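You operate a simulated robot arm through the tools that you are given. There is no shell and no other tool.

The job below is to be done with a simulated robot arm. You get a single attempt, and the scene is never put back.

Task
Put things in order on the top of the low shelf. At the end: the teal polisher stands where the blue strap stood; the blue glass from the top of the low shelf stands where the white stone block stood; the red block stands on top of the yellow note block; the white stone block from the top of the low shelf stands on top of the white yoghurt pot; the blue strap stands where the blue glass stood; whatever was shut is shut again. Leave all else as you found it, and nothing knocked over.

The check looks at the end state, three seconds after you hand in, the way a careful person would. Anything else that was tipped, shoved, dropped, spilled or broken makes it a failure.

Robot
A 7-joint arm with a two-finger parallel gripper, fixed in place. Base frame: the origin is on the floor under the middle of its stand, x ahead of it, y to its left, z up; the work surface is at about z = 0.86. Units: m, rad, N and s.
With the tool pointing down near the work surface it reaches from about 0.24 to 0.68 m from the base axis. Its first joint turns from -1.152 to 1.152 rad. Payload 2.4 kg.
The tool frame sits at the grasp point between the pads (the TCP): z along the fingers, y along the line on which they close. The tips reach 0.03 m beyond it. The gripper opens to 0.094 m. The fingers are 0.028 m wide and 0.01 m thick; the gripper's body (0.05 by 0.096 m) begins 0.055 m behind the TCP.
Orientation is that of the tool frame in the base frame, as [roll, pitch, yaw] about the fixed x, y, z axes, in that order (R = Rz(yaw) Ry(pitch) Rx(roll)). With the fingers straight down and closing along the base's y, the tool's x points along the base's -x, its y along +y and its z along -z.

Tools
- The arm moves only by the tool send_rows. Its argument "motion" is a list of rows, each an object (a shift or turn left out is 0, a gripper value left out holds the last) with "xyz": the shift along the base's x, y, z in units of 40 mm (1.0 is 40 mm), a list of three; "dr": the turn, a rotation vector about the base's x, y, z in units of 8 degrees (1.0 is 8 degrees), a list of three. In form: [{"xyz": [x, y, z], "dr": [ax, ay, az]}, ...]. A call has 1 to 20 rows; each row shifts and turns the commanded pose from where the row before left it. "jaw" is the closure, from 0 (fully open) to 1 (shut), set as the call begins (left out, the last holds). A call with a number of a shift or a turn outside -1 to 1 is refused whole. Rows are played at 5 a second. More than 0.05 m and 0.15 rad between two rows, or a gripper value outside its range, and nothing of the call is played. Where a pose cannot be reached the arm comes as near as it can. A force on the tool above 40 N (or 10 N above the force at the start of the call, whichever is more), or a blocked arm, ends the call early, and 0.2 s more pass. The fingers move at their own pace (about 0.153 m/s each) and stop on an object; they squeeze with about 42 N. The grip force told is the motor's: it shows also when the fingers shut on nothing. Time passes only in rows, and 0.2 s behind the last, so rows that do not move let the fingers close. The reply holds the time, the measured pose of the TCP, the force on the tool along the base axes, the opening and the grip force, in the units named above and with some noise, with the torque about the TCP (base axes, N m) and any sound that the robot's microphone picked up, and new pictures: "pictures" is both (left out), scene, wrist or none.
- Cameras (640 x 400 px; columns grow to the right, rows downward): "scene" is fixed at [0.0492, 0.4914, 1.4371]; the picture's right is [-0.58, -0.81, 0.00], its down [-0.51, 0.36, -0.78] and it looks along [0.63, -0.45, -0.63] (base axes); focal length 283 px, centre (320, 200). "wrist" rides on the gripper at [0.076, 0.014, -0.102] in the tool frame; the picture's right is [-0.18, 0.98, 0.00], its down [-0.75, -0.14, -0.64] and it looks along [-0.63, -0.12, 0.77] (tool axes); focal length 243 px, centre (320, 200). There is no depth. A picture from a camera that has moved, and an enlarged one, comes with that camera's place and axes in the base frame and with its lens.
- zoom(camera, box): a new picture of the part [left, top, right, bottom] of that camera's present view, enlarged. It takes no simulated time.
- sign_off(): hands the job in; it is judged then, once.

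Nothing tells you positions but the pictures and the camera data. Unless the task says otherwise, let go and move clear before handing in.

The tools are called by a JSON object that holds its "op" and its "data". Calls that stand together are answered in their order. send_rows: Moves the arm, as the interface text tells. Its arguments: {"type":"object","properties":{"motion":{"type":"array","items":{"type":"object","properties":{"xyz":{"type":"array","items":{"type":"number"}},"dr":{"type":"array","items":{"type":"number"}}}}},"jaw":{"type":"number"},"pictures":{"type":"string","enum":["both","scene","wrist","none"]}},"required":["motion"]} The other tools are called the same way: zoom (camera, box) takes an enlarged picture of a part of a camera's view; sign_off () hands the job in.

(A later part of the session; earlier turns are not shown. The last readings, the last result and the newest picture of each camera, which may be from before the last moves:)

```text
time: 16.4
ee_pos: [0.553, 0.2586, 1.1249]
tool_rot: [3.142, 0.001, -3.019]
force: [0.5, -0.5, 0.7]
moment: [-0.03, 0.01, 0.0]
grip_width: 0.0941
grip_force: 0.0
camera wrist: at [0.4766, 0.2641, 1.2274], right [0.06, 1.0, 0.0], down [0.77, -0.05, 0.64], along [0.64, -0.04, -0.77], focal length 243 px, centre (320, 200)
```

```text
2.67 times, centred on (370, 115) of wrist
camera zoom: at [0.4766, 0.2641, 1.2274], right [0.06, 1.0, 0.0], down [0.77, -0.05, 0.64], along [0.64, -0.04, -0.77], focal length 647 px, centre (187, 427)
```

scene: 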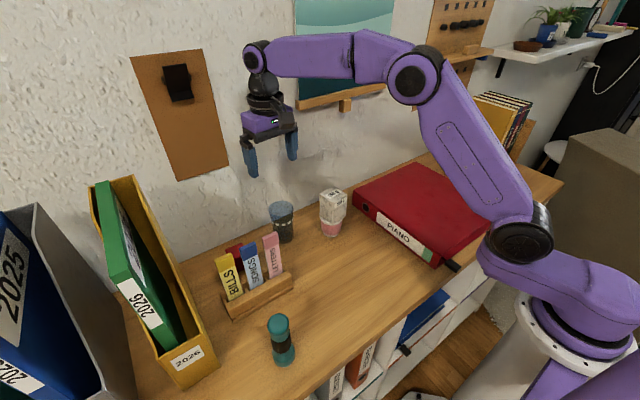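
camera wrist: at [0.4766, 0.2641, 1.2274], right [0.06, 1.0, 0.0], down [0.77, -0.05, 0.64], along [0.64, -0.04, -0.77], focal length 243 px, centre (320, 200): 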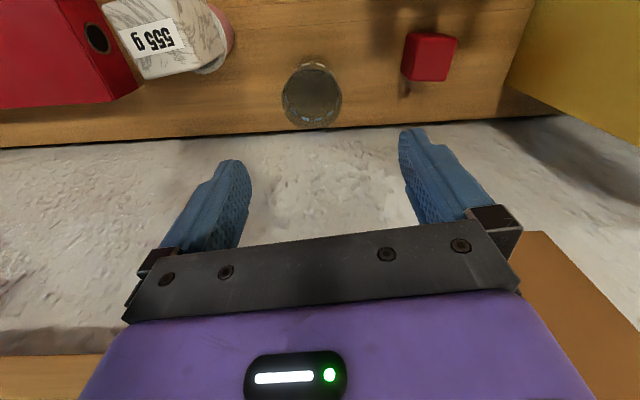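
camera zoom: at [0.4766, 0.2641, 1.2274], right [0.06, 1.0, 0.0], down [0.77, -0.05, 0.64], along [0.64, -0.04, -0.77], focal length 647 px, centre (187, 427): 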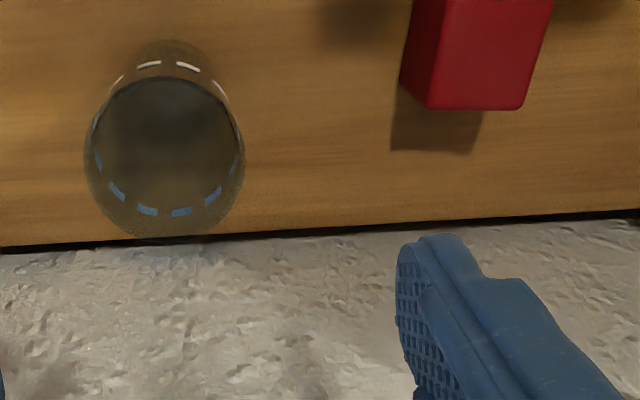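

The glass centre comes out at about (0.562, 0.2505), with a rim diameter of roughly 0.063 m. I'll centre over it and descend partway, then recheck.

{"op": "send_rows", "data": {"motion": [{"xyz": [0.22, -0.2, 0]}, {"xyz": [0, 0, -1.0]}, {"xyz": [0, 0, -1.0]}, {"xyz": [0, 0, 0]}], "jaw": 0, "pictures": "wrist"}}

{"op": "zoom", "data": {"camera": "wrist", "box": [220, 40, 420, 190]}}

{"op": "zoom", "data": {"camera": "scene", "box": [220, 120, 340, 250]}}

```text
time: 17.4
ee_pos: [0.5621, 0.252, 1.045]
tool_rot: [-3.141, 0.0, -3.019]
force: [-0.2, -0.2, 0.6]
moment: [0.01, 0.0, 0.0]
grip_width: 0.0938
grip_force: 0.0
camera wrist: at [0.4859, 0.2569, 1.1477], right [0.06, 1.0, 0.0], down [0.77, -0.05, 0.64], along [0.64, -0.04, -0.77], focal length 243 px, centre (320, 200)
```

wrist: 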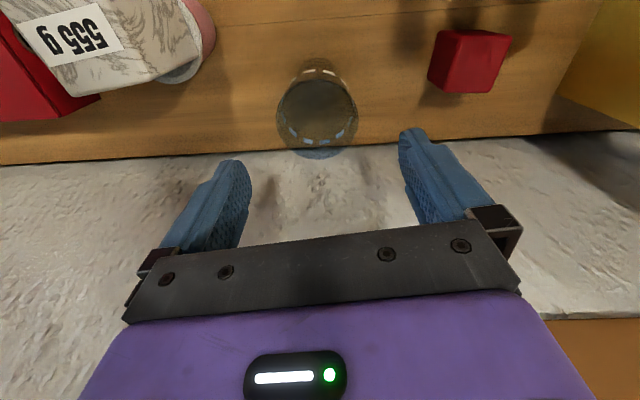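

```text
2.67 times, centred on (320, 115) of wrist
camera zoom: at [0.4859, 0.2569, 1.1477], right [0.06, 1.0, 0.0], down [0.77, -0.05, 0.64], along [0.64, -0.04, -0.77], focal length 647 px, centre (320, 427)
```

zoom: 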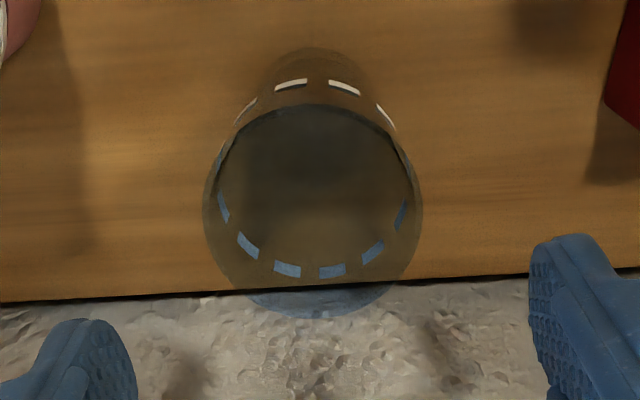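

```text
3.08 times, centred on (280, 185) of scene
camera zoom: at [0.0492, 0.4914, 1.4371], right [-0.58, -0.81, 0.0], down [-0.51, 0.36, -0.78], along [0.63, -0.45, -0.63], focal length 870 px, centre (443, 246)
```

zoom: 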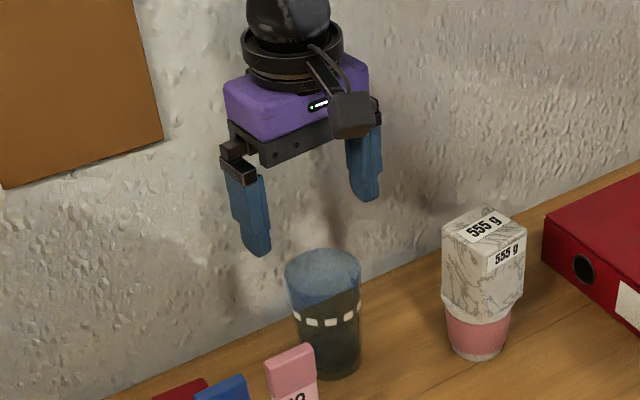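

Alignment is within 2 mm. I'll descend around the glass to its mid-height.

{"op": "send_rows", "data": {"motion": [{"xyz": [0, -0.04, -0.6]}, {"xyz": [0, 0, -0.8]}, {"xyz": [0, 0, -0.8]}, {"xyz": [0, 0, -0.8]}, {"xyz": [0, 0, -0.15]}, {"xyz": [0, 0, 0]}], "jaw": 0, "pictures": "both"}}

{"op": "zoom", "data": {"camera": "scene", "box": [230, 150, 340, 260]}}

```text
time: 18.8
ee_pos: [0.562, 0.2458, 0.918]
tool_rot: [-3.141, 0.0, -3.02]
force: [-0.1, 0.1, -0.1]
moment: [-0.01, 0.0, -0.01]
grip_width: 0.094
grip_force: 0.2
camera wrist: at [0.4865, 0.251, 1.0202], right [0.06, 1.0, 0.0], down [0.77, -0.05, 0.64], along [0.64, -0.04, -0.77], focal length 243 px, centre (320, 200)
```

scene: 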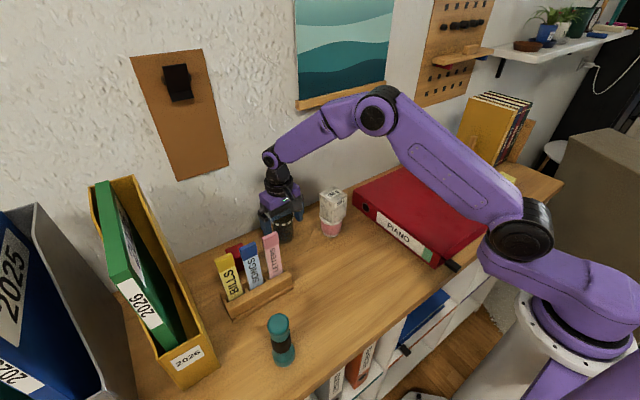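
wrist: 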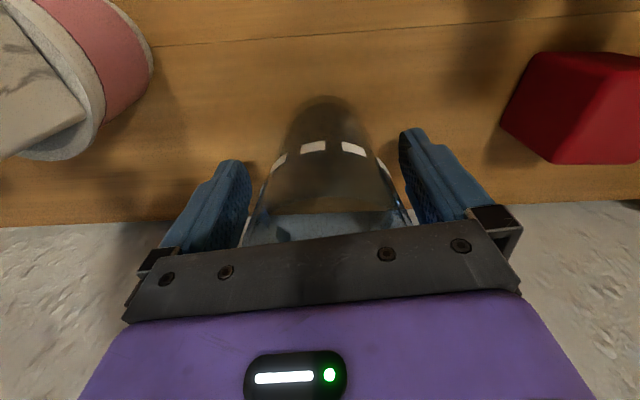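

```text
3.64 times, centred on (285, 205) of scene
camera zoom: at [0.0492, 0.4914, 1.4371], right [-0.58, -0.81, 0.0], down [-0.51, 0.36, -0.78], along [0.63, -0.45, -0.63], focal length 1028 px, centre (447, 182)
```

zoom: 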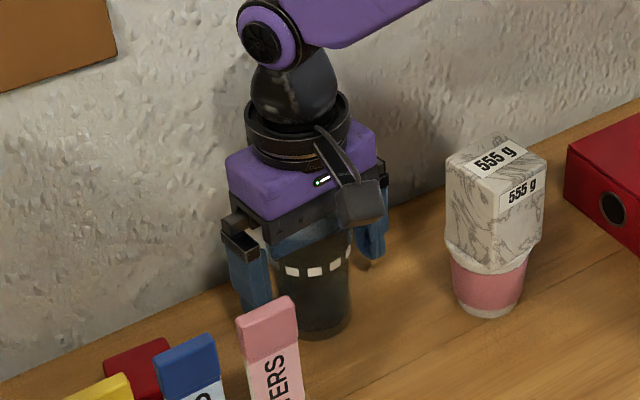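

{"op": "send_rows", "data": {"motion": [{"xyz": [0, 0.06, 0]}, {"xyz": [0, 0, 0]}, {"xyz": [0, 0, 0]}], "jaw": 0, "pictures": "none"}}

{"op": "send_rows", "data": {"motion": [{"xyz": [0, 0, 0]}, {"xyz": [0, 0, 0]}, {"xyz": [0, 0, 0]}], "jaw": 0.5, "pictures": "wrist"}}

```text
time: 19.6
ee_pos: [0.5612, 0.249, 0.9162]
tool_rot: [3.141, -0.001, -3.02]
force: [0.4, 0.6, 0.6]
moment: [-0.02, -0.02, -0.01]
grip_width: 0.0941
grip_force: 0.1
```

```text
time: 20.4
ee_pos: [0.5617, 0.248, 0.9174]
tool_rot: [3.141, -0.001, -3.02]
force: [-0.7, 0.5, 2.0]
moment: [-0.03, -0.03, -0.02]
grip_width: 0.0624
grip_force: 42.0
camera wrist: at [0.4856, 0.2536, 1.0201], right [0.06, 1.0, 0.0], down [0.77, -0.05, 0.64], along [0.64, -0.04, -0.77], focal length 243 px, centre (320, 200)
```

wrist: 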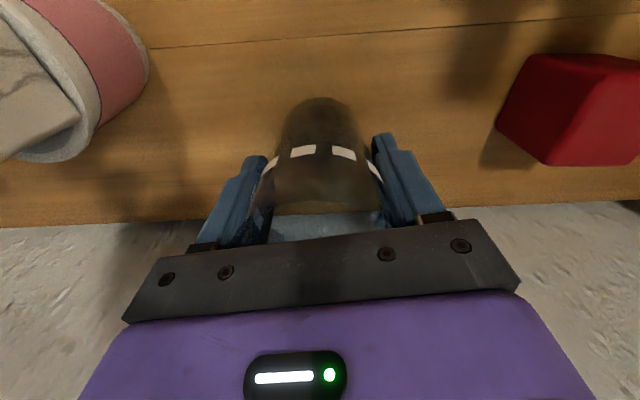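

The glass is held with the TCP at about (0.562, 0.249), which I'll use as its original spot. I'll lift it, carry it back to the stone block's old place and hover low there.

{"op": "send_rows", "data": {"motion": [{"xyz": [0, 0, 0.3]}, {"xyz": [0, 0, 0.7]}, {"xyz": [0, 0, 1.0]}, {"xyz": [0, 0, 0.6]}, {"xyz": [-0.4, 0, 0]}, {"xyz": [-0.8, 0, 0]}, {"xyz": [-0.8, 0.02, 0]}, {"xyz": [-0.8, 0.02, 0]}, {"xyz": [-0.8, 0, 0]}, {"xyz": [-0.8, 0, 0]}, {"xyz": [-0.58, 0, 0]}, {"xyz": [0, 0, 0]}], "jaw": 0.5, "pictures": "both"}}

```text
time: 23.0
ee_pos: [0.3603, 0.2493, 1.0217]
tool_rot: [-3.141, 0.001, -3.019]
force: [0.5, 0.3, -2.0]
moment: [0.0, 0.0, 0.01]
grip_width: 0.0624
grip_force: 41.9
camera wrist: at [0.2857, 0.2537, 1.1247], right [0.06, 1.0, 0.0], down [0.77, -0.05, 0.64], along [0.64, -0.04, -0.77], focal length 243 px, centre (320, 200)
```

scene: 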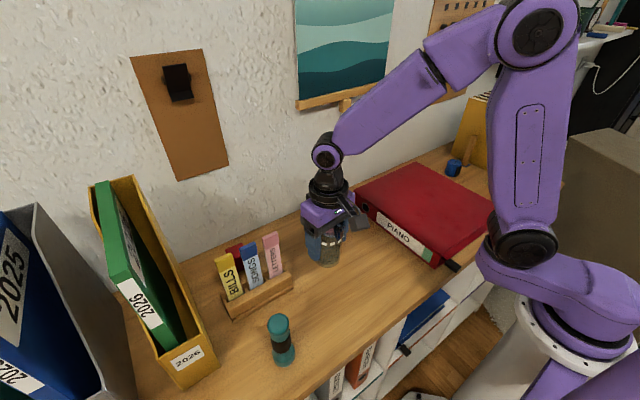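
wrist: 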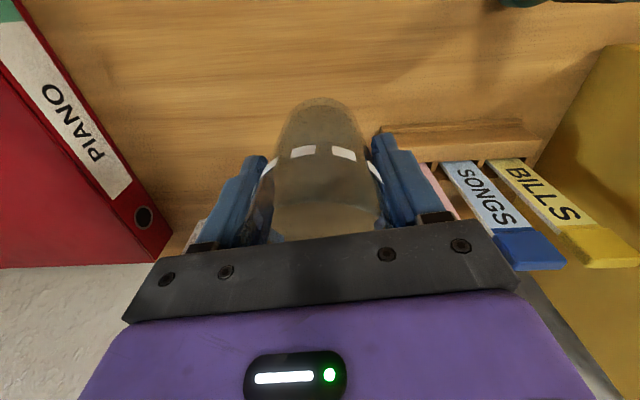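

{"op": "send_rows", "data": {"motion": [{"xyz": [0.03, 0.03, -0.6]}, {"xyz": [0, 0, -0.8]}, {"xyz": [0, 0, -0.7]}, {"xyz": [0, 0, -0.3]}, {"xyz": [0, 0, -0.05]}, {"xyz": [0, 0, 0]}], "jaw": 0.5, "pictures": "none"}}

```text
time: 24.4
ee_pos: [0.3646, 0.2514, 0.9223]
tool_rot: [-3.142, -0.001, -3.019]
force: [0.1, 0.5, -1.7]
moment: [0.0, 0.04, 0.02]
grip_width: 0.0626
grip_force: 42.2
```

{"op": "send_rows", "data": {"motion": [{"xyz": [0, 0, -0.06]}, {"xyz": [0, 0, 0]}], "jaw": 0.5, "pictures": "none"}}

{"op": "zoom", "data": {"camera": "scene", "box": [280, 210, 370, 300]}}

```text
time: 25.0
ee_pos: [0.3645, 0.2511, 0.9199]
tool_rot: [-3.142, 0.001, -3.019]
force: [0.0, -0.4, -2.0]
moment: [-0.01, -0.01, 0.02]
grip_width: 0.0627
grip_force: 42.3
```

```text
4.44 times, centred on (325, 255) of scene
camera zoom: at [0.0492, 0.4914, 1.4371], right [-0.58, -0.81, 0.0], down [-0.51, 0.36, -0.78], along [0.63, -0.45, -0.63], focal length 1256 px, centre (298, -44)
```

zoom: 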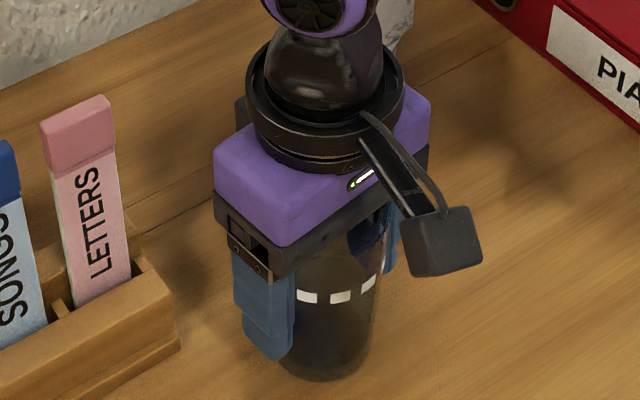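

{"op": "send_rows", "data": {"motion": [{"xyz": [0, 0, -0.04]}, {"xyz": [0, 0, 0]}], "jaw": 0.5, "pictures": "none"}}

```text
time: 25.6
ee_pos: [0.3633, 0.252, 0.9176]
tool_rot: [3.14, 0.0, -3.02]
force: [-0.4, 0.2, -1.6]
moment: [0.01, 0.01, -0.03]
grip_width: 0.0628
grip_force: 41.6
```

{"op": "send_rows", "data": {"motion": [{"xyz": [0, 0, -0.04]}, {"xyz": [0, 0, 0]}], "jaw": 0.5, "pictures": "none"}}

```text
time: 26.2
ee_pos: [0.3642, 0.2512, 0.9159]
tool_rot: [3.141, -0.001, -3.018]
force: [1.0, -0.1, 0.8]
moment: [-0.12, -0.03, 0.0]
grip_width: 0.0626
grip_force: 42.3
```

The glass is down (its 1.7 N weight has come off the tool). I'll release and rise.

{"op": "send_rows", "data": {"motion": [{"xyz": [0, 0, 0]}, {"xyz": [0, 0, 0]}, {"xyz": [0, 0, 0]}], "jaw": 0.15, "pictures": "none"}}

{"op": "send_rows", "data": {"motion": [{"xyz": [0, 0, 0.4]}, {"xyz": [0, 0, 0.8]}, {"xyz": [0, 0, 1.0]}, {"xyz": [0, 0, 1.0]}, {"xyz": [0, 0, 0.9]}, {"xyz": [0, 0, 0]}], "jaw": 0.05, "pictures": "both"}}

{"op": "zoom", "data": {"camera": "scene", "box": [280, 210, 370, 300]}}

{"op": "zoom", "data": {"camera": "wrist", "box": [240, 20, 420, 160]}}

```text
time: 27.0
ee_pos: [0.3639, 0.2531, 0.9165]
tool_rot: [-3.141, -0.001, -3.018]
force: [0.1, -0.1, -0.1]
moment: [-0.03, -0.04, 0.01]
grip_width: 0.0799
grip_force: 0.0
```

```text
time: 28.4
ee_pos: [0.3659, 0.2522, 1.0805]
tool_rot: [3.141, 0.001, -3.019]
force: [-0.2, 0.2, 0.5]
moment: [0.02, 0.01, -0.01]
grip_width: 0.0895
grip_force: 0.1
camera wrist: at [0.2888, 0.2579, 1.1823], right [0.06, 1.0, 0.0], down [0.77, -0.05, 0.64], along [0.64, -0.04, -0.77], focal length 243 px, centre (320, 200)
```

scene: 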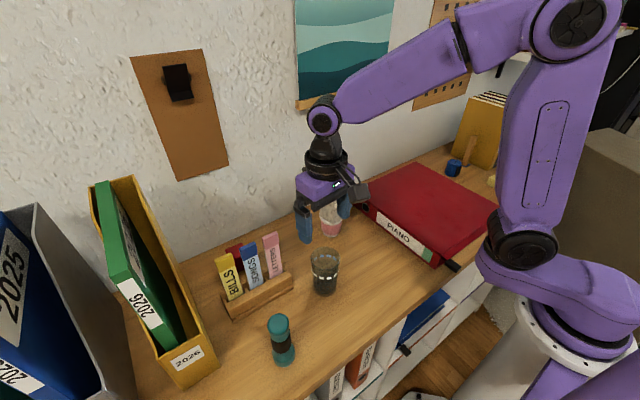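
wrist: 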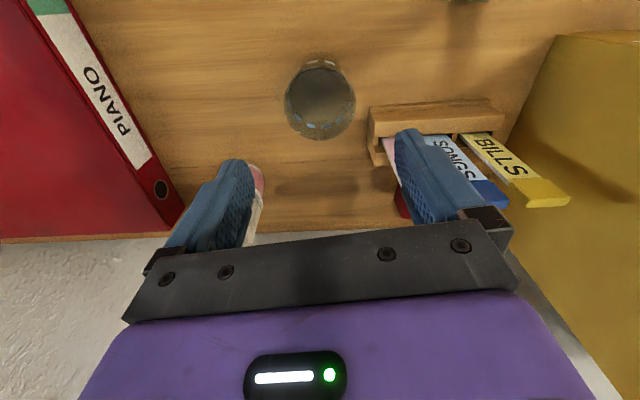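

```text
4.44 times, centred on (325, 255) of scene
camera zoom: at [0.0492, 0.4913, 1.4371], right [-0.58, -0.81, 0.0], down [-0.51, 0.36, -0.78], along [0.63, -0.45, -0.63], focal length 1256 px, centre (298, -44)
```

zoom: 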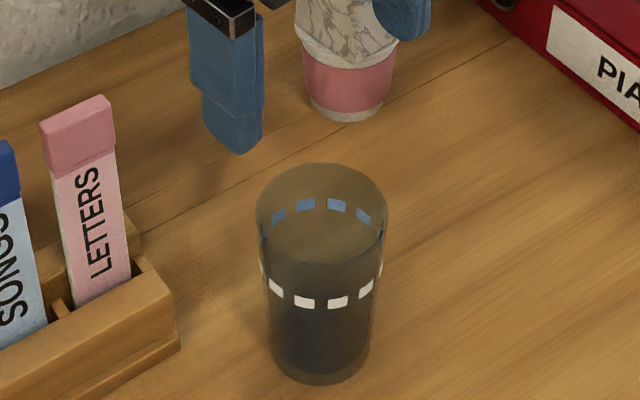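

```text
2.86 times, centred on (330, 90) of wrist
camera zoom: at [0.2888, 0.2579, 1.1823], right [0.06, 1.0, 0.0], down [0.77, -0.05, 0.64], along [0.64, -0.04, -0.77], focal length 693 px, centre (291, 514)
```

zoom: 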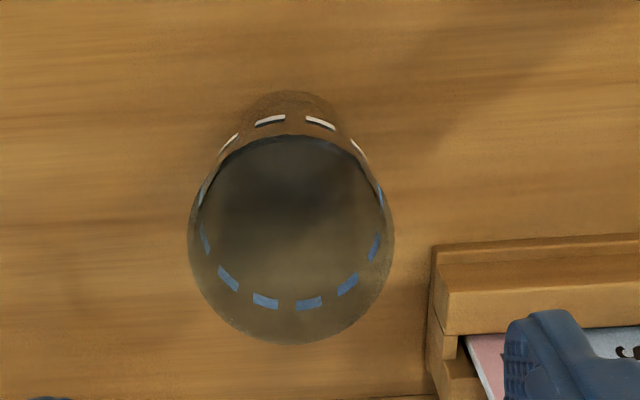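

The glass stands upright on the block's old spot. Next is the strap, so I'll raise the arm and swing right to inspect it and the wooden prop beside it.

{"op": "send_rows", "data": {"motion": [{"xyz": [0, -0.5, 0.5]}, {"xyz": [0.05, -0.9, 0.5]}, {"xyz": [0.05, -1.0, 0.3]}, {"xyz": [0.05, -1.0, 0]}, {"xyz": [0.05, -1.0, 0]}, {"xyz": [0.05, -1.0, 0]}, {"xyz": [0.05, -1.0, 0]}, {"xyz": [0.05, -1.0, 0]}, {"xyz": [0.05, -1.0, 0]}, {"xyz": [0.05, -1.0, 0]}, {"xyz": [0.05, -1.0, 0]}, {"xyz": [0.05, -1.0, 0]}, {"xyz": [0.05, -1.0, 0]}, {"xyz": [0.05, -1.0, 0]}, {"xyz": [0.05, -1.0, 0]}, {"xyz": [0.05, -0.9, 0]}, {"xyz": [0, 0, 0]}], "jaw": 0, "pictures": "both"}}

{"op": "zoom", "data": {"camera": "wrist", "box": [160, 0, 480, 200]}}

```text
time: 32.0
ee_pos: [0.3947, -0.3608, 1.1349]
tool_rot: [-3.142, 0.002, -3.018]
force: [0.1, 1.2, -0.8]
moment: [0.0, -0.01, 0.01]
grip_width: 0.0941
grip_force: 0.1
camera wrist: at [0.3185, -0.3563, 1.2386], right [0.06, 1.0, 0.0], down [0.77, -0.05, 0.64], along [0.64, -0.04, -0.77], focal length 243 px, centre (320, 200)
```

scene: 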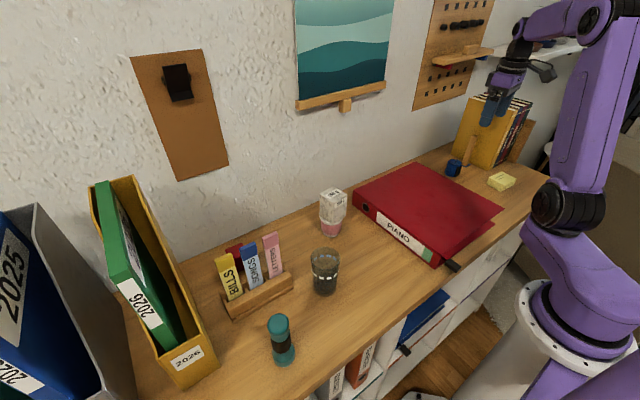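
wrist: 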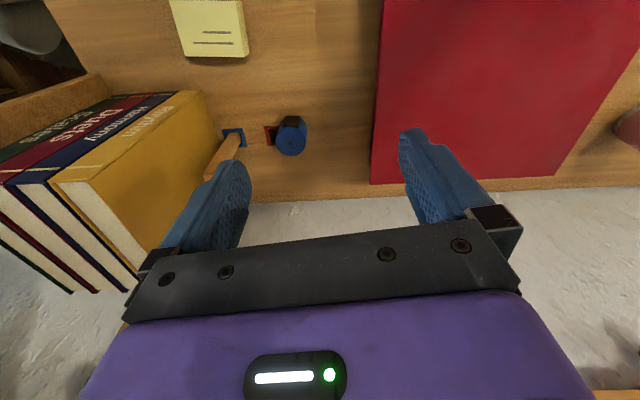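

```text
2.00 times, centred on (320, 100) of wrist
camera zoom: at [0.3185, -0.3563, 1.2386], right [0.06, 1.0, 0.0], down [0.77, -0.05, 0.64], along [0.64, -0.04, -0.77], focal length 485 px, centre (320, 400)
```

zoom: 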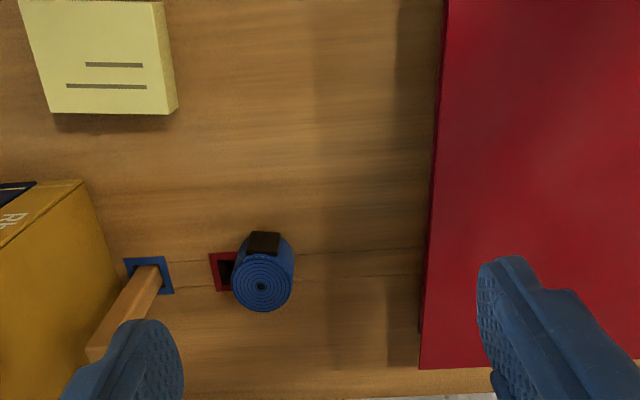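

There is a red-framed socket right beside the strap and a blue-framed one holding the prop. I'll look closer.

{"op": "zoom", "data": {"camera": "wrist", "box": [210, 100, 320, 170]}}

{"op": "zoom", "data": {"camera": "scene", "box": [420, 130, 540, 200]}}

{"op": "zoom", "data": {"camera": "wrist", "box": [0, 0, 260, 180]}}

```text
5.71 times, centred on (265, 135) of wrist
camera zoom: at [0.3185, -0.3563, 1.2386], right [0.06, 1.0, 0.0], down [0.77, -0.05, 0.64], along [0.64, -0.04, -0.77], focal length 1386 px, centre (634, 571)
```

zoom: 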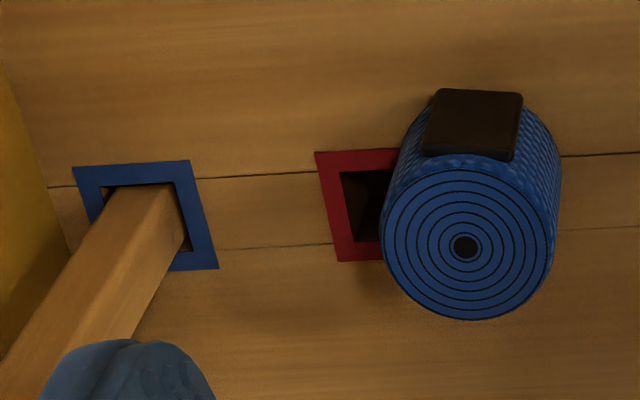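

```text
5.33 times, centred on (480, 165) of scene
camera zoom: at [0.0492, 0.4913, 1.4371], right [-0.58, -0.81, 0.0], down [-0.51, 0.36, -0.78], along [0.63, -0.45, -0.63], focal length 1508 px, centre (-533, 387)
```

zoom: 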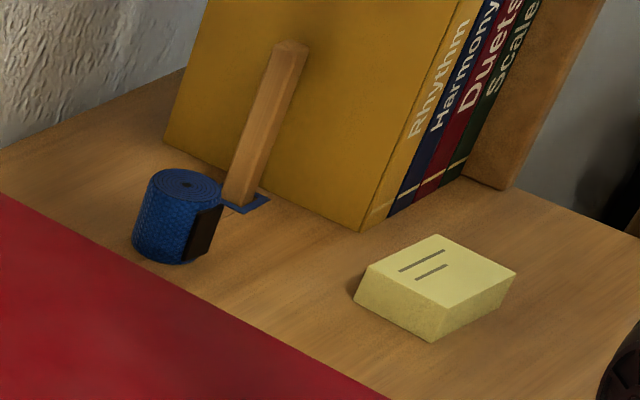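

```text
2.22 times, centred on (130, 90) of wrist
camera zoom: at [0.3185, -0.3563, 1.2386], right [0.06, 1.0, 0.0], down [0.77, -0.05, 0.64], along [0.64, -0.04, -0.77], focal length 539 px, centre (742, 444)
```

zoom: 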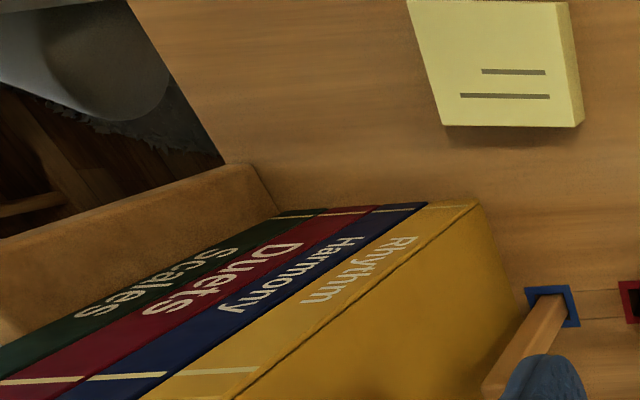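

The strap is a free-standing roll with its top around z ≈ 0.91 and its centre near (0.480, -0.409). The peg in the blue socket is about 9 cm away and doesn't touch it. I'll hover over the strap and verify.

{"op": "send_rows", "data": {"motion": [{"xyz": [0.7, -0.4, 0]}, {"xyz": [0.7, -0.4, 0]}, {"xyz": [0.7, -0.4, -0.3]}, {"xyz": [0, 0, -0.8]}, {"xyz": [0, 0, -0.8]}, {"xyz": [0, 0, -0.6]}, {"xyz": [0, 0, 0]}], "jaw": 0, "pictures": "both"}}

{"op": "zoom", "data": {"camera": "wrist", "box": [220, 40, 420, 180]}}

{"op": "zoom", "data": {"camera": "scene", "box": [420, 90, 540, 200]}}

```text
time: 33.6
ee_pos: [0.4785, -0.408, 1.0342]
tool_rot: [-3.141, -0.001, -3.019]
force: [0.0, -0.1, -0.3]
moment: [0.0, 0.04, 0.02]
grip_width: 0.094
grip_force: 0.1
camera wrist: at [0.4009, -0.4022, 1.1376], right [0.06, 1.0, 0.0], down [0.77, -0.05, 0.64], along [0.64, -0.04, -0.77], focal length 243 px, centre (320, 200)
```

scene: 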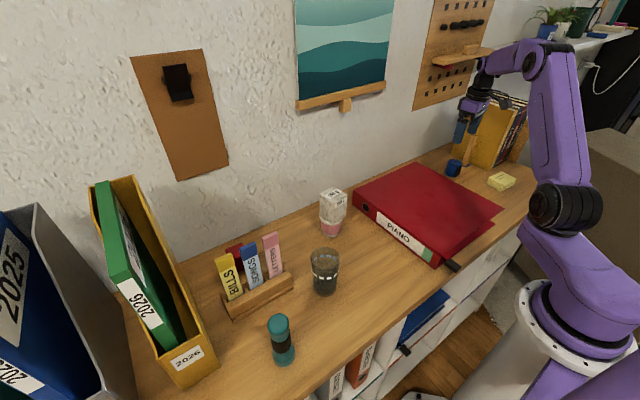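
wrist: 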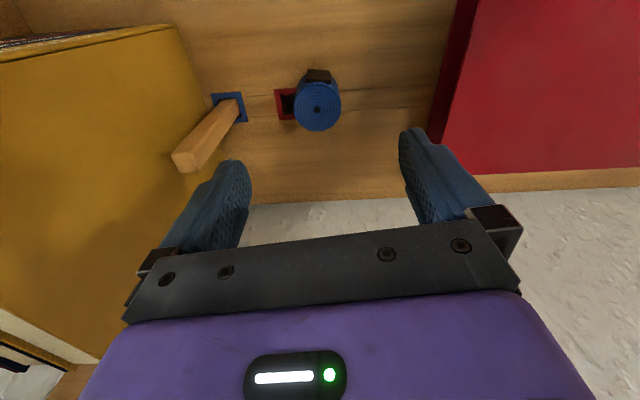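

```text
2.86 times, centred on (320, 110) of wrist
camera zoom: at [0.4009, -0.4022, 1.1376], right [0.06, 1.0, 0.0], down [0.77, -0.05, 0.64], along [0.64, -0.04, -0.77], focal length 693 px, centre (320, 457)
```

zoom: 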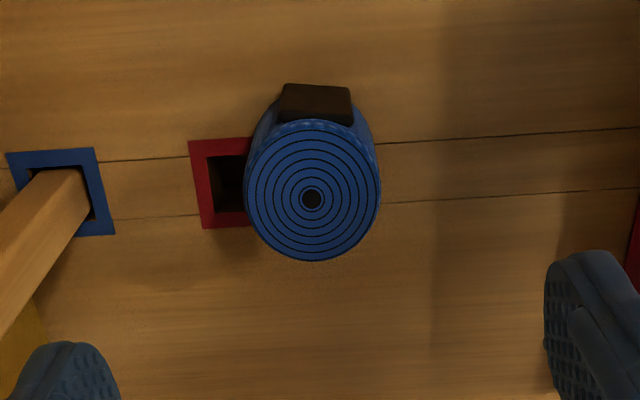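

```text
3.64 times, centred on (480, 145) of scene
camera zoom: at [0.0492, 0.4914, 1.4371], right [-0.58, -0.81, 0.0], down [-0.51, 0.36, -0.78], along [0.63, -0.45, -0.63], focal length 1028 px, centre (-262, 400)
```

zoom: 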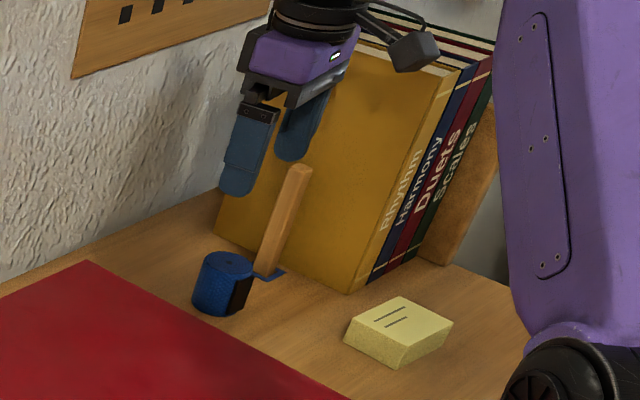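

The strap's centre is (0.481, -0.410), its top is at z ≈ 0.908 and its diameter is 0.045 m. I'll descend around it, keeping the fingertips just above the shelf.

{"op": "send_rows", "data": {"motion": [{"xyz": [0.06, -0.05, -0.8]}, {"xyz": [0, 0, -0.9]}, {"xyz": [0, 0, -0.9]}, {"xyz": [0, 0, -0.6]}, {"xyz": [0, 0, -0.22]}, {"xyz": [0, 0, 0]}], "jaw": 0, "pictures": "both"}}

{"op": "zoom", "data": {"camera": "wrist", "box": [200, 80, 440, 250]}}

{"op": "zoom", "data": {"camera": "scene", "box": [420, 90, 540, 200]}}

```text
time: 35.0
ee_pos: [0.4794, -0.4093, 0.8957]
tool_rot: [3.141, 0.0, -3.02]
force: [-0.6, 0.8, -0.5]
moment: [0.02, -0.05, 0.01]
grip_width: 0.094
grip_force: 0.0
camera wrist: at [0.4045, -0.4047, 0.9991], right [0.06, 1.0, 0.0], down [0.77, -0.05, 0.64], along [0.64, -0.04, -0.77], focal length 243 px, centre (320, 200)
```

scene: 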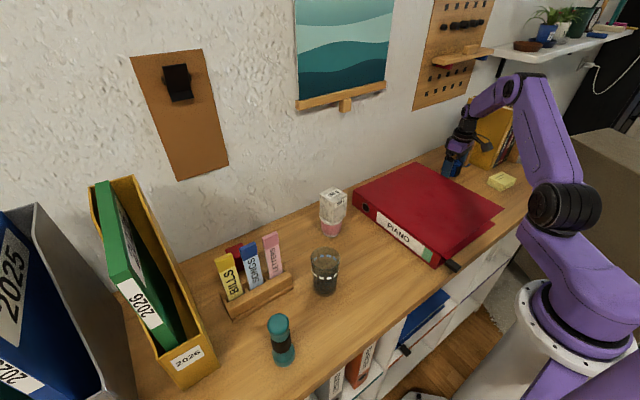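
wrist: 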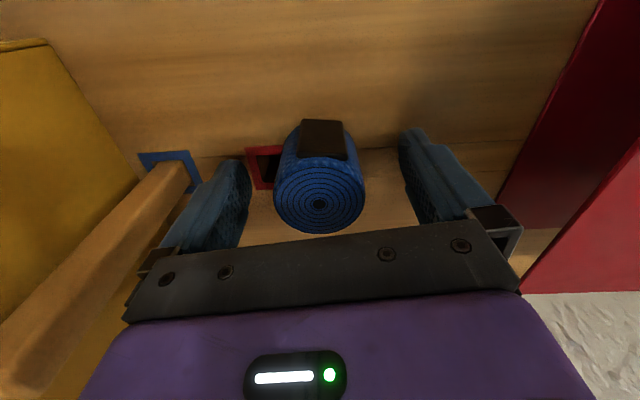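

```text
2.35 times, centred on (320, 165) of wrist
camera zoom: at [0.4045, -0.4047, 0.9991], right [0.06, 1.0, 0.0], down [0.77, -0.05, 0.64], along [0.64, -0.04, -0.77], focal length 571 px, centre (320, 282)
```

zoom: 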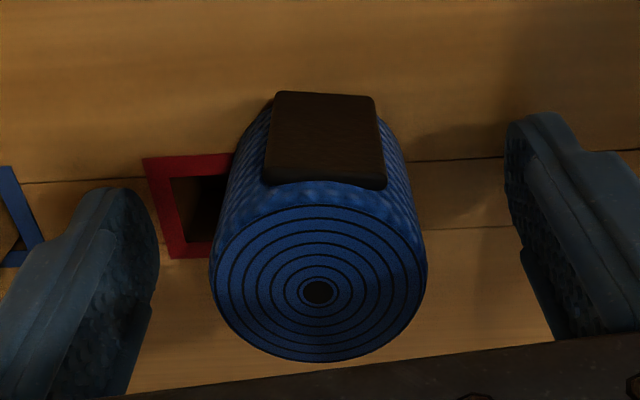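

```text
3.64 times, centred on (480, 145) of scene
camera zoom: at [0.0492, 0.4914, 1.4371], right [-0.58, -0.81, 0.0], down [-0.51, 0.36, -0.78], along [0.63, -0.45, -0.63], focal length 1028 px, centre (-262, 400)
```

zoom: 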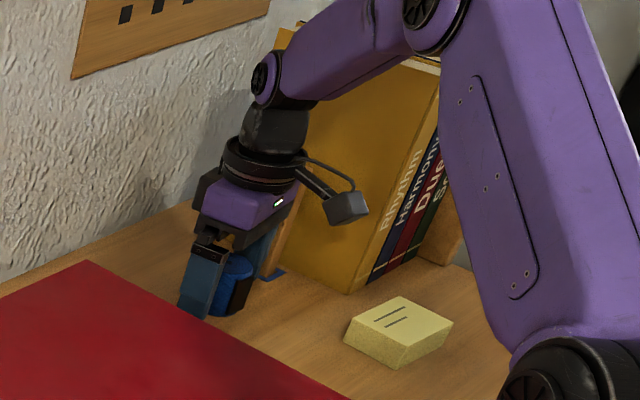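

{"op": "send_rows", "data": {"motion": [{"xyz": [0, 0, 0]}, {"xyz": [0, 0, 0]}, {"xyz": [0, 0, 0]}, {"xyz": [0, 0, 0]}], "jaw": 0.7, "pictures": "wrist"}}

```text
time: 36.0
ee_pos: [0.4811, -0.4089, 0.8963]
tool_rot: [-3.141, 0.0, -3.021]
force: [-0.6, -0.7, 0.0]
moment: [0.0, -0.01, 0.03]
grip_width: 0.0445
grip_force: 41.9
camera wrist: at [0.4045, -0.4046, 0.9992], right [0.06, 1.0, 0.0], down [0.77, -0.05, 0.64], along [0.64, -0.04, -0.77], focal length 243 px, centre (320, 200)
```

wrist: 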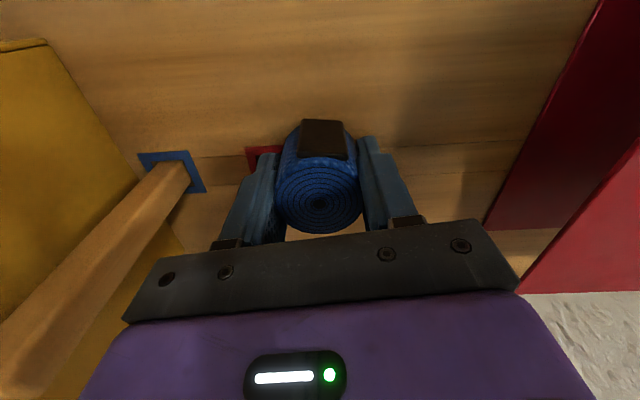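

The strap is gripped (width 0.0445 m) and its spot is (0.481, -0.409). I'll lift it high and carry it left at about x ≈ 0.43, to stay off the picture ledge, toward the glass's old place.

{"op": "send_rows", "data": {"motion": [{"xyz": [0, 0, 0.4]}, {"xyz": [0, 0, 0.9]}, {"xyz": [0, 0, 1.0]}, {"xyz": [0, 0, 1.0]}, {"xyz": [0, 0, 1.0]}, {"xyz": [0, 0, 1.0]}, {"xyz": [-0.3, 0.6, 0.3]}, {"xyz": [-0.3, 0.9, 0]}, {"xyz": [-0.3, 0.9, 0]}, {"xyz": [-0.2, 0.9, 0]}, {"xyz": [0, 1.0, 0]}, {"xyz": [0, 1.0, 0]}, {"xyz": [0, 1.0, 0]}, {"xyz": [0, 1.0, 0]}, {"xyz": [0, 1.0, 0]}, {"xyz": [0, 1.0, 0]}, {"xyz": [0, 1.0, 0]}, {"xyz": [0, 1.0, 0]}, {"xyz": [0, 1.0, 0]}], "jaw": 0.7, "pictures": "scene"}}

```text
time: 40.0
ee_pos: [0.4363, 0.0846, 1.12]
tool_rot: [3.141, 0.0, -3.018]
force: [0.4, -0.2, -0.9]
moment: [-0.01, 0.0, 0.02]
grip_width: 0.0446
grip_force: 42.0
```

scene: 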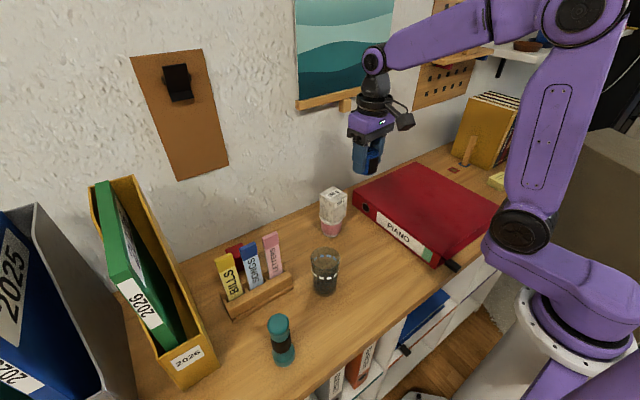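

{"op": "send_rows", "data": {"motion": [{"xyz": [0, 1.0, 0]}, {"xyz": [0, 1.0, 0]}, {"xyz": [0.3, 1.0, 0]}, {"xyz": [0.6, 0.9, 0]}, {"xyz": [0.8, 0.2, 0]}, {"xyz": [0.8, 0, 0]}, {"xyz": [0.65, 0, 0]}, {"xyz": [0, 0, -0.6]}, {"xyz": [0, 0, -0.9]}, {"xyz": [0, 0, -0.5]}, {"xyz": [0, 0, 0]}], "jaw": 0.7, "pictures": "both"}}

{"op": "zoom", "data": {"camera": "scene", "box": [220, 120, 360, 260]}}

{"op": "zoom", "data": {"camera": "scene", "box": [430, 130, 530, 210]}}

```text
time: 42.4
ee_pos: [0.5624, 0.2487, 1.038]
tool_rot: [3.141, -0.001, -3.02]
force: [-1.1, -0.2, 0.1]
moment: [-0.04, 0.04, 0.02]
grip_width: 0.0442
grip_force: 42.1
camera wrist: at [0.4858, 0.2536, 1.1401], right [0.06, 1.0, 0.0], down [0.77, -0.05, 0.64], along [0.64, -0.04, -0.77], focal length 243 px, centre (320, 200)
```

scene: 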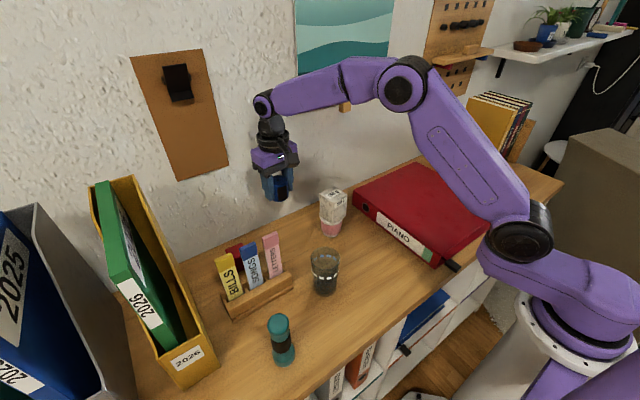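
wrist: 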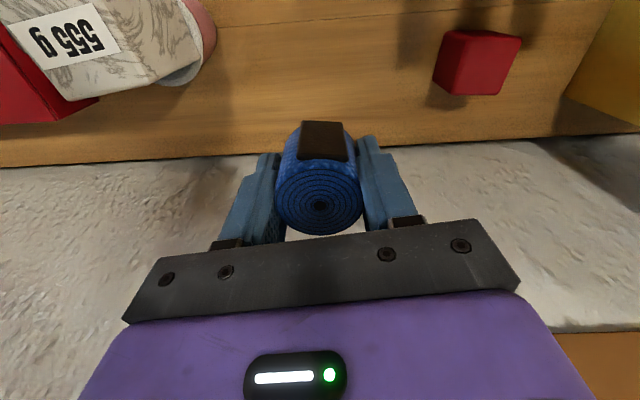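

```text
2.86 times, centred on (290, 190) of scene
camera zoom: at [0.0492, 0.4914, 1.4371], right [-0.58, -0.81, 0.0], down [-0.51, 0.36, -0.78], along [0.63, -0.45, -0.63], focal length 808 px, centre (406, 229)
```

zoom: 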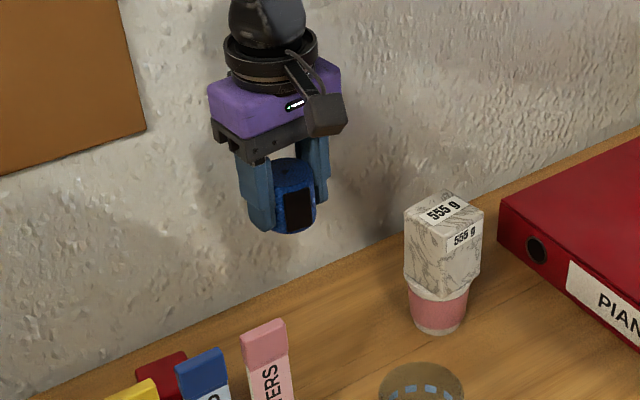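

```text
5.00 times, centred on (480, 170) of scene
camera zoom: at [0.0492, 0.4914, 1.4371], right [-0.58, -0.81, 0.0], down [-0.51, 0.36, -0.78], along [0.63, -0.45, -0.63], focal length 1413 px, centre (-480, 350)
```

zoom: 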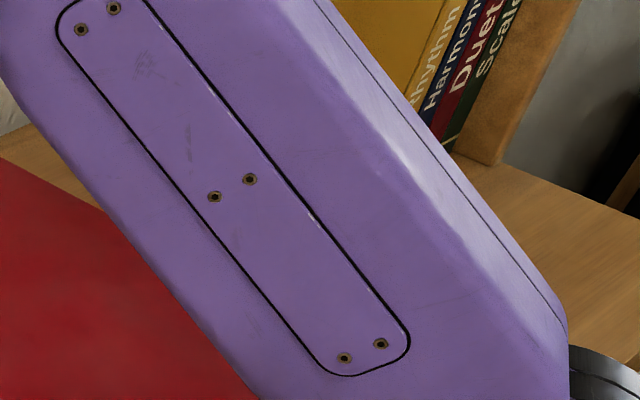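

{"op": "send_rows", "data": {"motion": [{"xyz": [0, 0, -0.8]}, {"xyz": [0, 0, -0.9]}, {"xyz": [0, 0, -0.9]}, {"xyz": [0, 0, -0.6]}, {"xyz": [0, 0, -0.2]}, {"xyz": [0, 0, 0]}], "jaw": 0.7, "pictures": "none"}}

```text
time: 43.8
ee_pos: [0.5629, 0.2459, 0.9047]
tool_rot: [3.14, 0.0, -3.018]
force: [0.0, 0.1, -0.7]
moment: [-0.02, -0.01, 0.0]
grip_width: 0.0444
grip_force: 42.0
```

{"op": "send_rows", "data": {"motion": [{"xyz": [0, 0.05, -0.1]}, {"xyz": [0, 0, -0.05]}, {"xyz": [0, 0, 0]}], "jaw": 0.7, "pictures": "none"}}

{"op": "zoom", "data": {"camera": "scene", "box": [240, 180, 330, 260]}}

{"op": "zoom", "data": {"camera": "wrist", "box": [220, 60, 420, 250]}}

```text
time: 44.6
ee_pos: [0.5629, 0.2499, 0.8977]
tool_rot: [-3.139, 0.001, -3.019]
force: [0.1, -0.6, -0.8]
moment: [0.03, 0.02, 0.0]
grip_width: 0.0443
grip_force: 41.7
```

```text
5.00 times, centred on (285, 220) of scene
camera zoom: at [0.0492, 0.4914, 1.4371], right [-0.58, -0.81, 0.0], down [-0.51, 0.36, -0.78], along [0.63, -0.45, -0.63], focal length 1413 px, centre (495, 100)
```

zoom: 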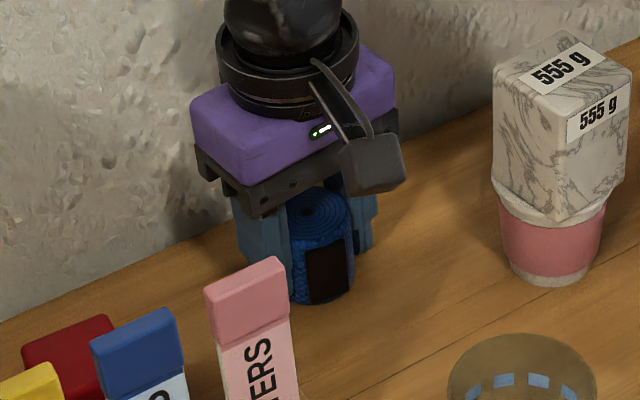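

```text
2.11 times, centred on (320, 155) of wrist
camera zoom: at [0.4865, 0.2538, 1.0006], right [0.06, 1.0, 0.0], down [0.77, -0.05, 0.64], along [0.64, -0.04, -0.77], focal length 511 px, centre (320, 295)
```

zoom: 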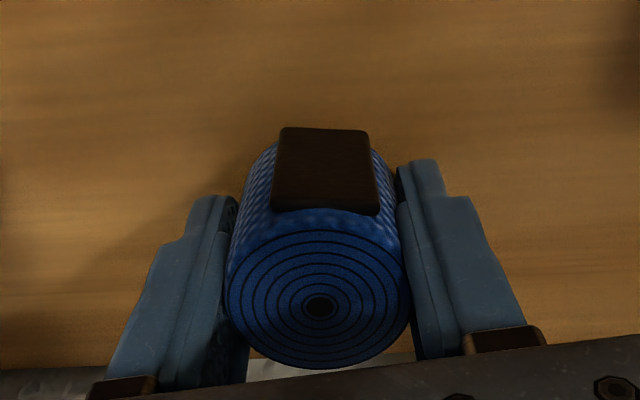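

{"op": "send_rows", "data": {"motion": [{"xyz": [0, 0, -0.04]}, {"xyz": [0, 0, 0]}], "jaw": 0.7, "pictures": "none"}}

```text
time: 45.2
ee_pos: [0.5623, 0.2486, 0.8959]
tool_rot: [3.141, 0.0, -3.018]
force: [-0.1, 0.2, -0.5]
moment: [-0.02, 0.0, -0.02]
grip_width: 0.0442
grip_force: 41.9
```

{"op": "send_rows", "data": {"motion": [{"xyz": [0, 0, -0.03]}, {"xyz": [0, 0, 0]}], "jaw": 0.7, "pictures": "none"}}

```text
time: 45.8
ee_pos: [0.5625, 0.2494, 0.8966]
tool_rot: [-3.139, 0.0, -3.019]
force: [-5.1, -2.2, 10.7]
moment: [-0.09, 0.07, -0.04]
grip_width: 0.0445
grip_force: 42.2
```

Firm contact. I'll back off slightly, release and rise.

{"op": "send_rows", "data": {"motion": [{"xyz": [0, 0, 0.02]}, {"xyz": [0, 0, 0]}], "jaw": 0.7, "pictures": "none"}}

{"op": "send_rows", "data": {"motion": [{"xyz": [0, 0, 0]}, {"xyz": [0, 0, 0]}, {"xyz": [0, 0, 0]}], "jaw": 0.2, "pictures": "wrist"}}

```text
time: 46.4
ee_pos: [0.5636, 0.2479, 0.8952]
tool_rot: [-3.141, 0.0, -3.017]
force: [0.1, 0.2, 0.5]
moment: [0.01, -0.04, 0.01]
grip_width: 0.0445
grip_force: 42.0
```

```text
time: 47.2
ee_pos: [0.5634, 0.2474, 0.896]
tool_rot: [3.141, 0.002, -3.02]
force: [0.4, 0.6, 0.6]
moment: [0.0, -0.02, 0.02]
grip_width: 0.0753
grip_force: 0.1
camera wrist: at [0.4867, 0.2529, 0.9993], right [0.06, 1.0, 0.0], down [0.77, -0.05, 0.64], along [0.64, -0.04, -0.77], focal length 243 px, centre (320, 200)
```

wrist: 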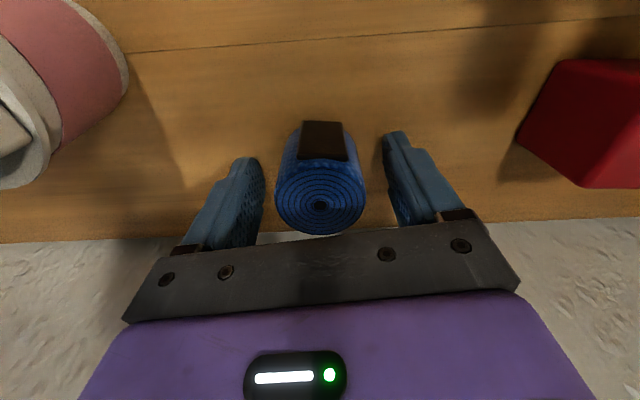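

{"op": "send_rows", "data": {"motion": [{"xyz": [0, 0, 0.4]}, {"xyz": [0, 0, 0.9]}, {"xyz": [0, 0, 1.0]}, {"xyz": [0, 0, 1.0]}, {"xyz": [0, 0, 1.0]}, {"xyz": [0, 0, 1.0]}, {"xyz": [0, 0, 0]}], "jaw": 0.1, "pictures": "both"}}

{"op": "zoom", "data": {"camera": "scene", "box": [230, 180, 350, 300]}}

{"op": "zoom", "data": {"camera": "wrist", "box": [260, 0, 500, 160]}}

```text
time: 48.8
ee_pos: [0.5643, 0.2472, 1.1083]
tool_rot: [-3.142, 0.0, -3.02]
force: [-0.7, 0.1, 0.4]
moment: [-0.01, -0.01, -0.02]
grip_width: 0.0846
grip_force: 0.1
camera wrist: at [0.4877, 0.2511, 1.212], right [0.06, 1.0, 0.0], down [0.77, -0.05, 0.64], along [0.64, -0.04, -0.77], focal length 243 px, centre (320, 200)
```

scene: 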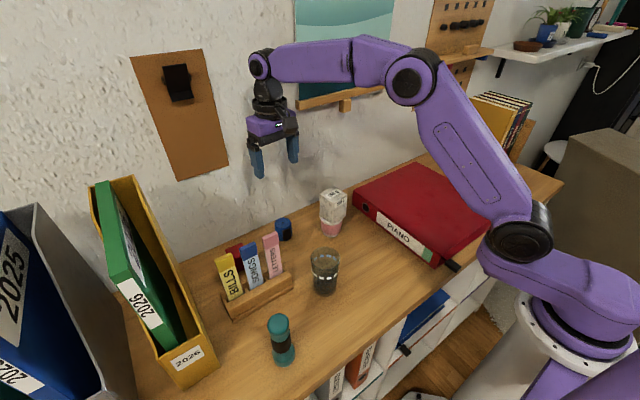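
wrist: 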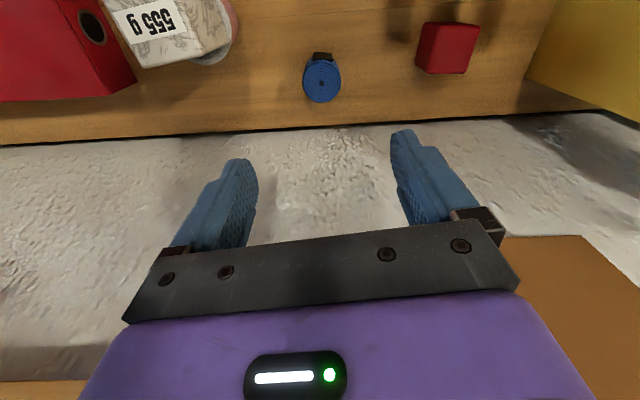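

```text
3.33 times, centred on (290, 240) of scene
camera zoom: at [0.0492, 0.4914, 1.4371], right [-0.58, -0.81, 0.0], down [-0.51, 0.36, -0.78], along [0.63, -0.45, -0.63], focal length 942 px, centre (420, 67)
```

zoom: 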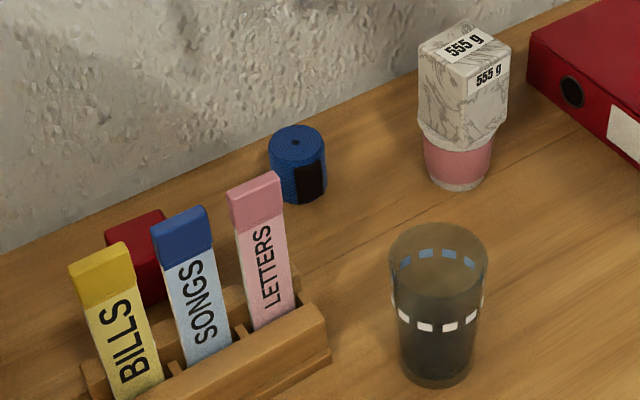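

```text
2.50 times, centred on (380, 80) of wrist
camera zoom: at [0.4877, 0.2511, 1.212], right [0.06, 1.0, 0.0], down [0.77, -0.05, 0.64], along [0.64, -0.04, -0.77], focal length 606 px, centre (170, 500)
```

zoom: 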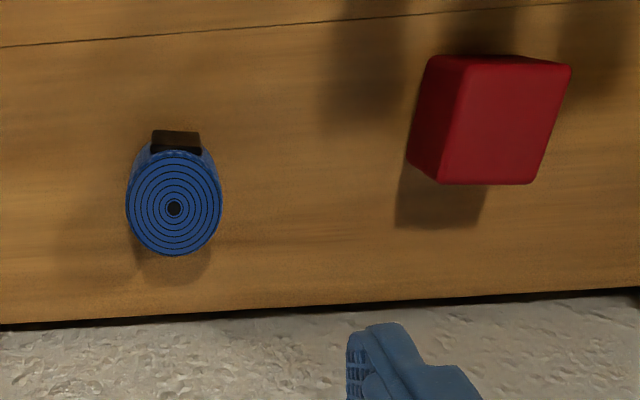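

The strap stands where the glass was. Next is the red block, at about (0.542, 0.392) with roughly -3° of yaw. I'll turn the gripper 80° here so the fingers close along x, keeping the camera clear of the letter rack, and stay low enough to miss the wall clip.

{"op": "send_rows", "data": {"motion": [{"dr": [0, 0, 1.0]}, {"dr": [0, 0, 1.0]}, {"dr": [0, 0, 1.0]}, {"dr": [0, 0, 1.0]}, {"dr": [0, 0, 1.0]}, {"dr": [0, 0, 1.0]}, {"dr": [0, 0, 1.0]}, {"dr": [0, 0, 1.0]}, {"dr": [0, 0, 1.0]}, {"dr": [0, 0, 1.0]}, {"xyz": [0, 0, 0]}, {"xyz": [0, 0, 0]}], "jaw": 0, "pictures": "both"}}

```text
time: 51.4
ee_pos: [0.562, 0.2475, 1.1091]
tool_rot: [-3.141, -0.001, -1.623]
force: [0.4, -0.2, 0.4]
moment: [-0.02, 0.03, 0.03]
grip_width: 0.0941
grip_force: 0.1
camera wrist: at [0.5445, 0.1724, 1.2115], right [-0.97, 0.23, 0.0], down [0.18, 0.75, 0.64], along [0.15, 0.62, -0.77], focal length 243 px, centre (320, 200)
```

scene: 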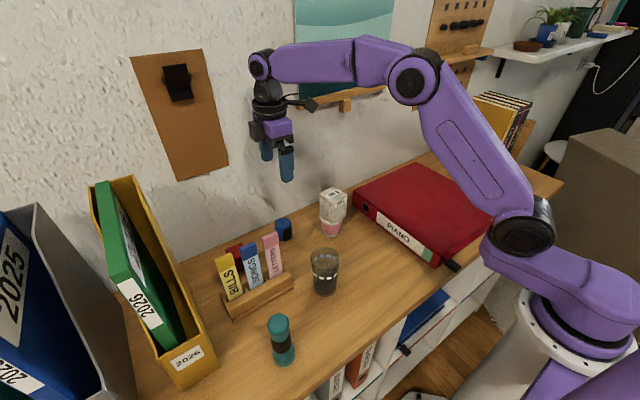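
wrist: 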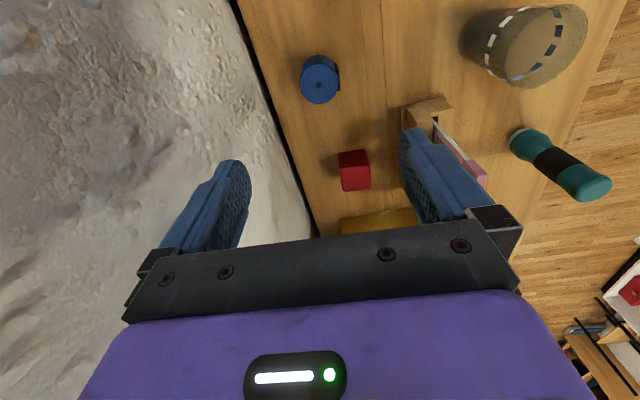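

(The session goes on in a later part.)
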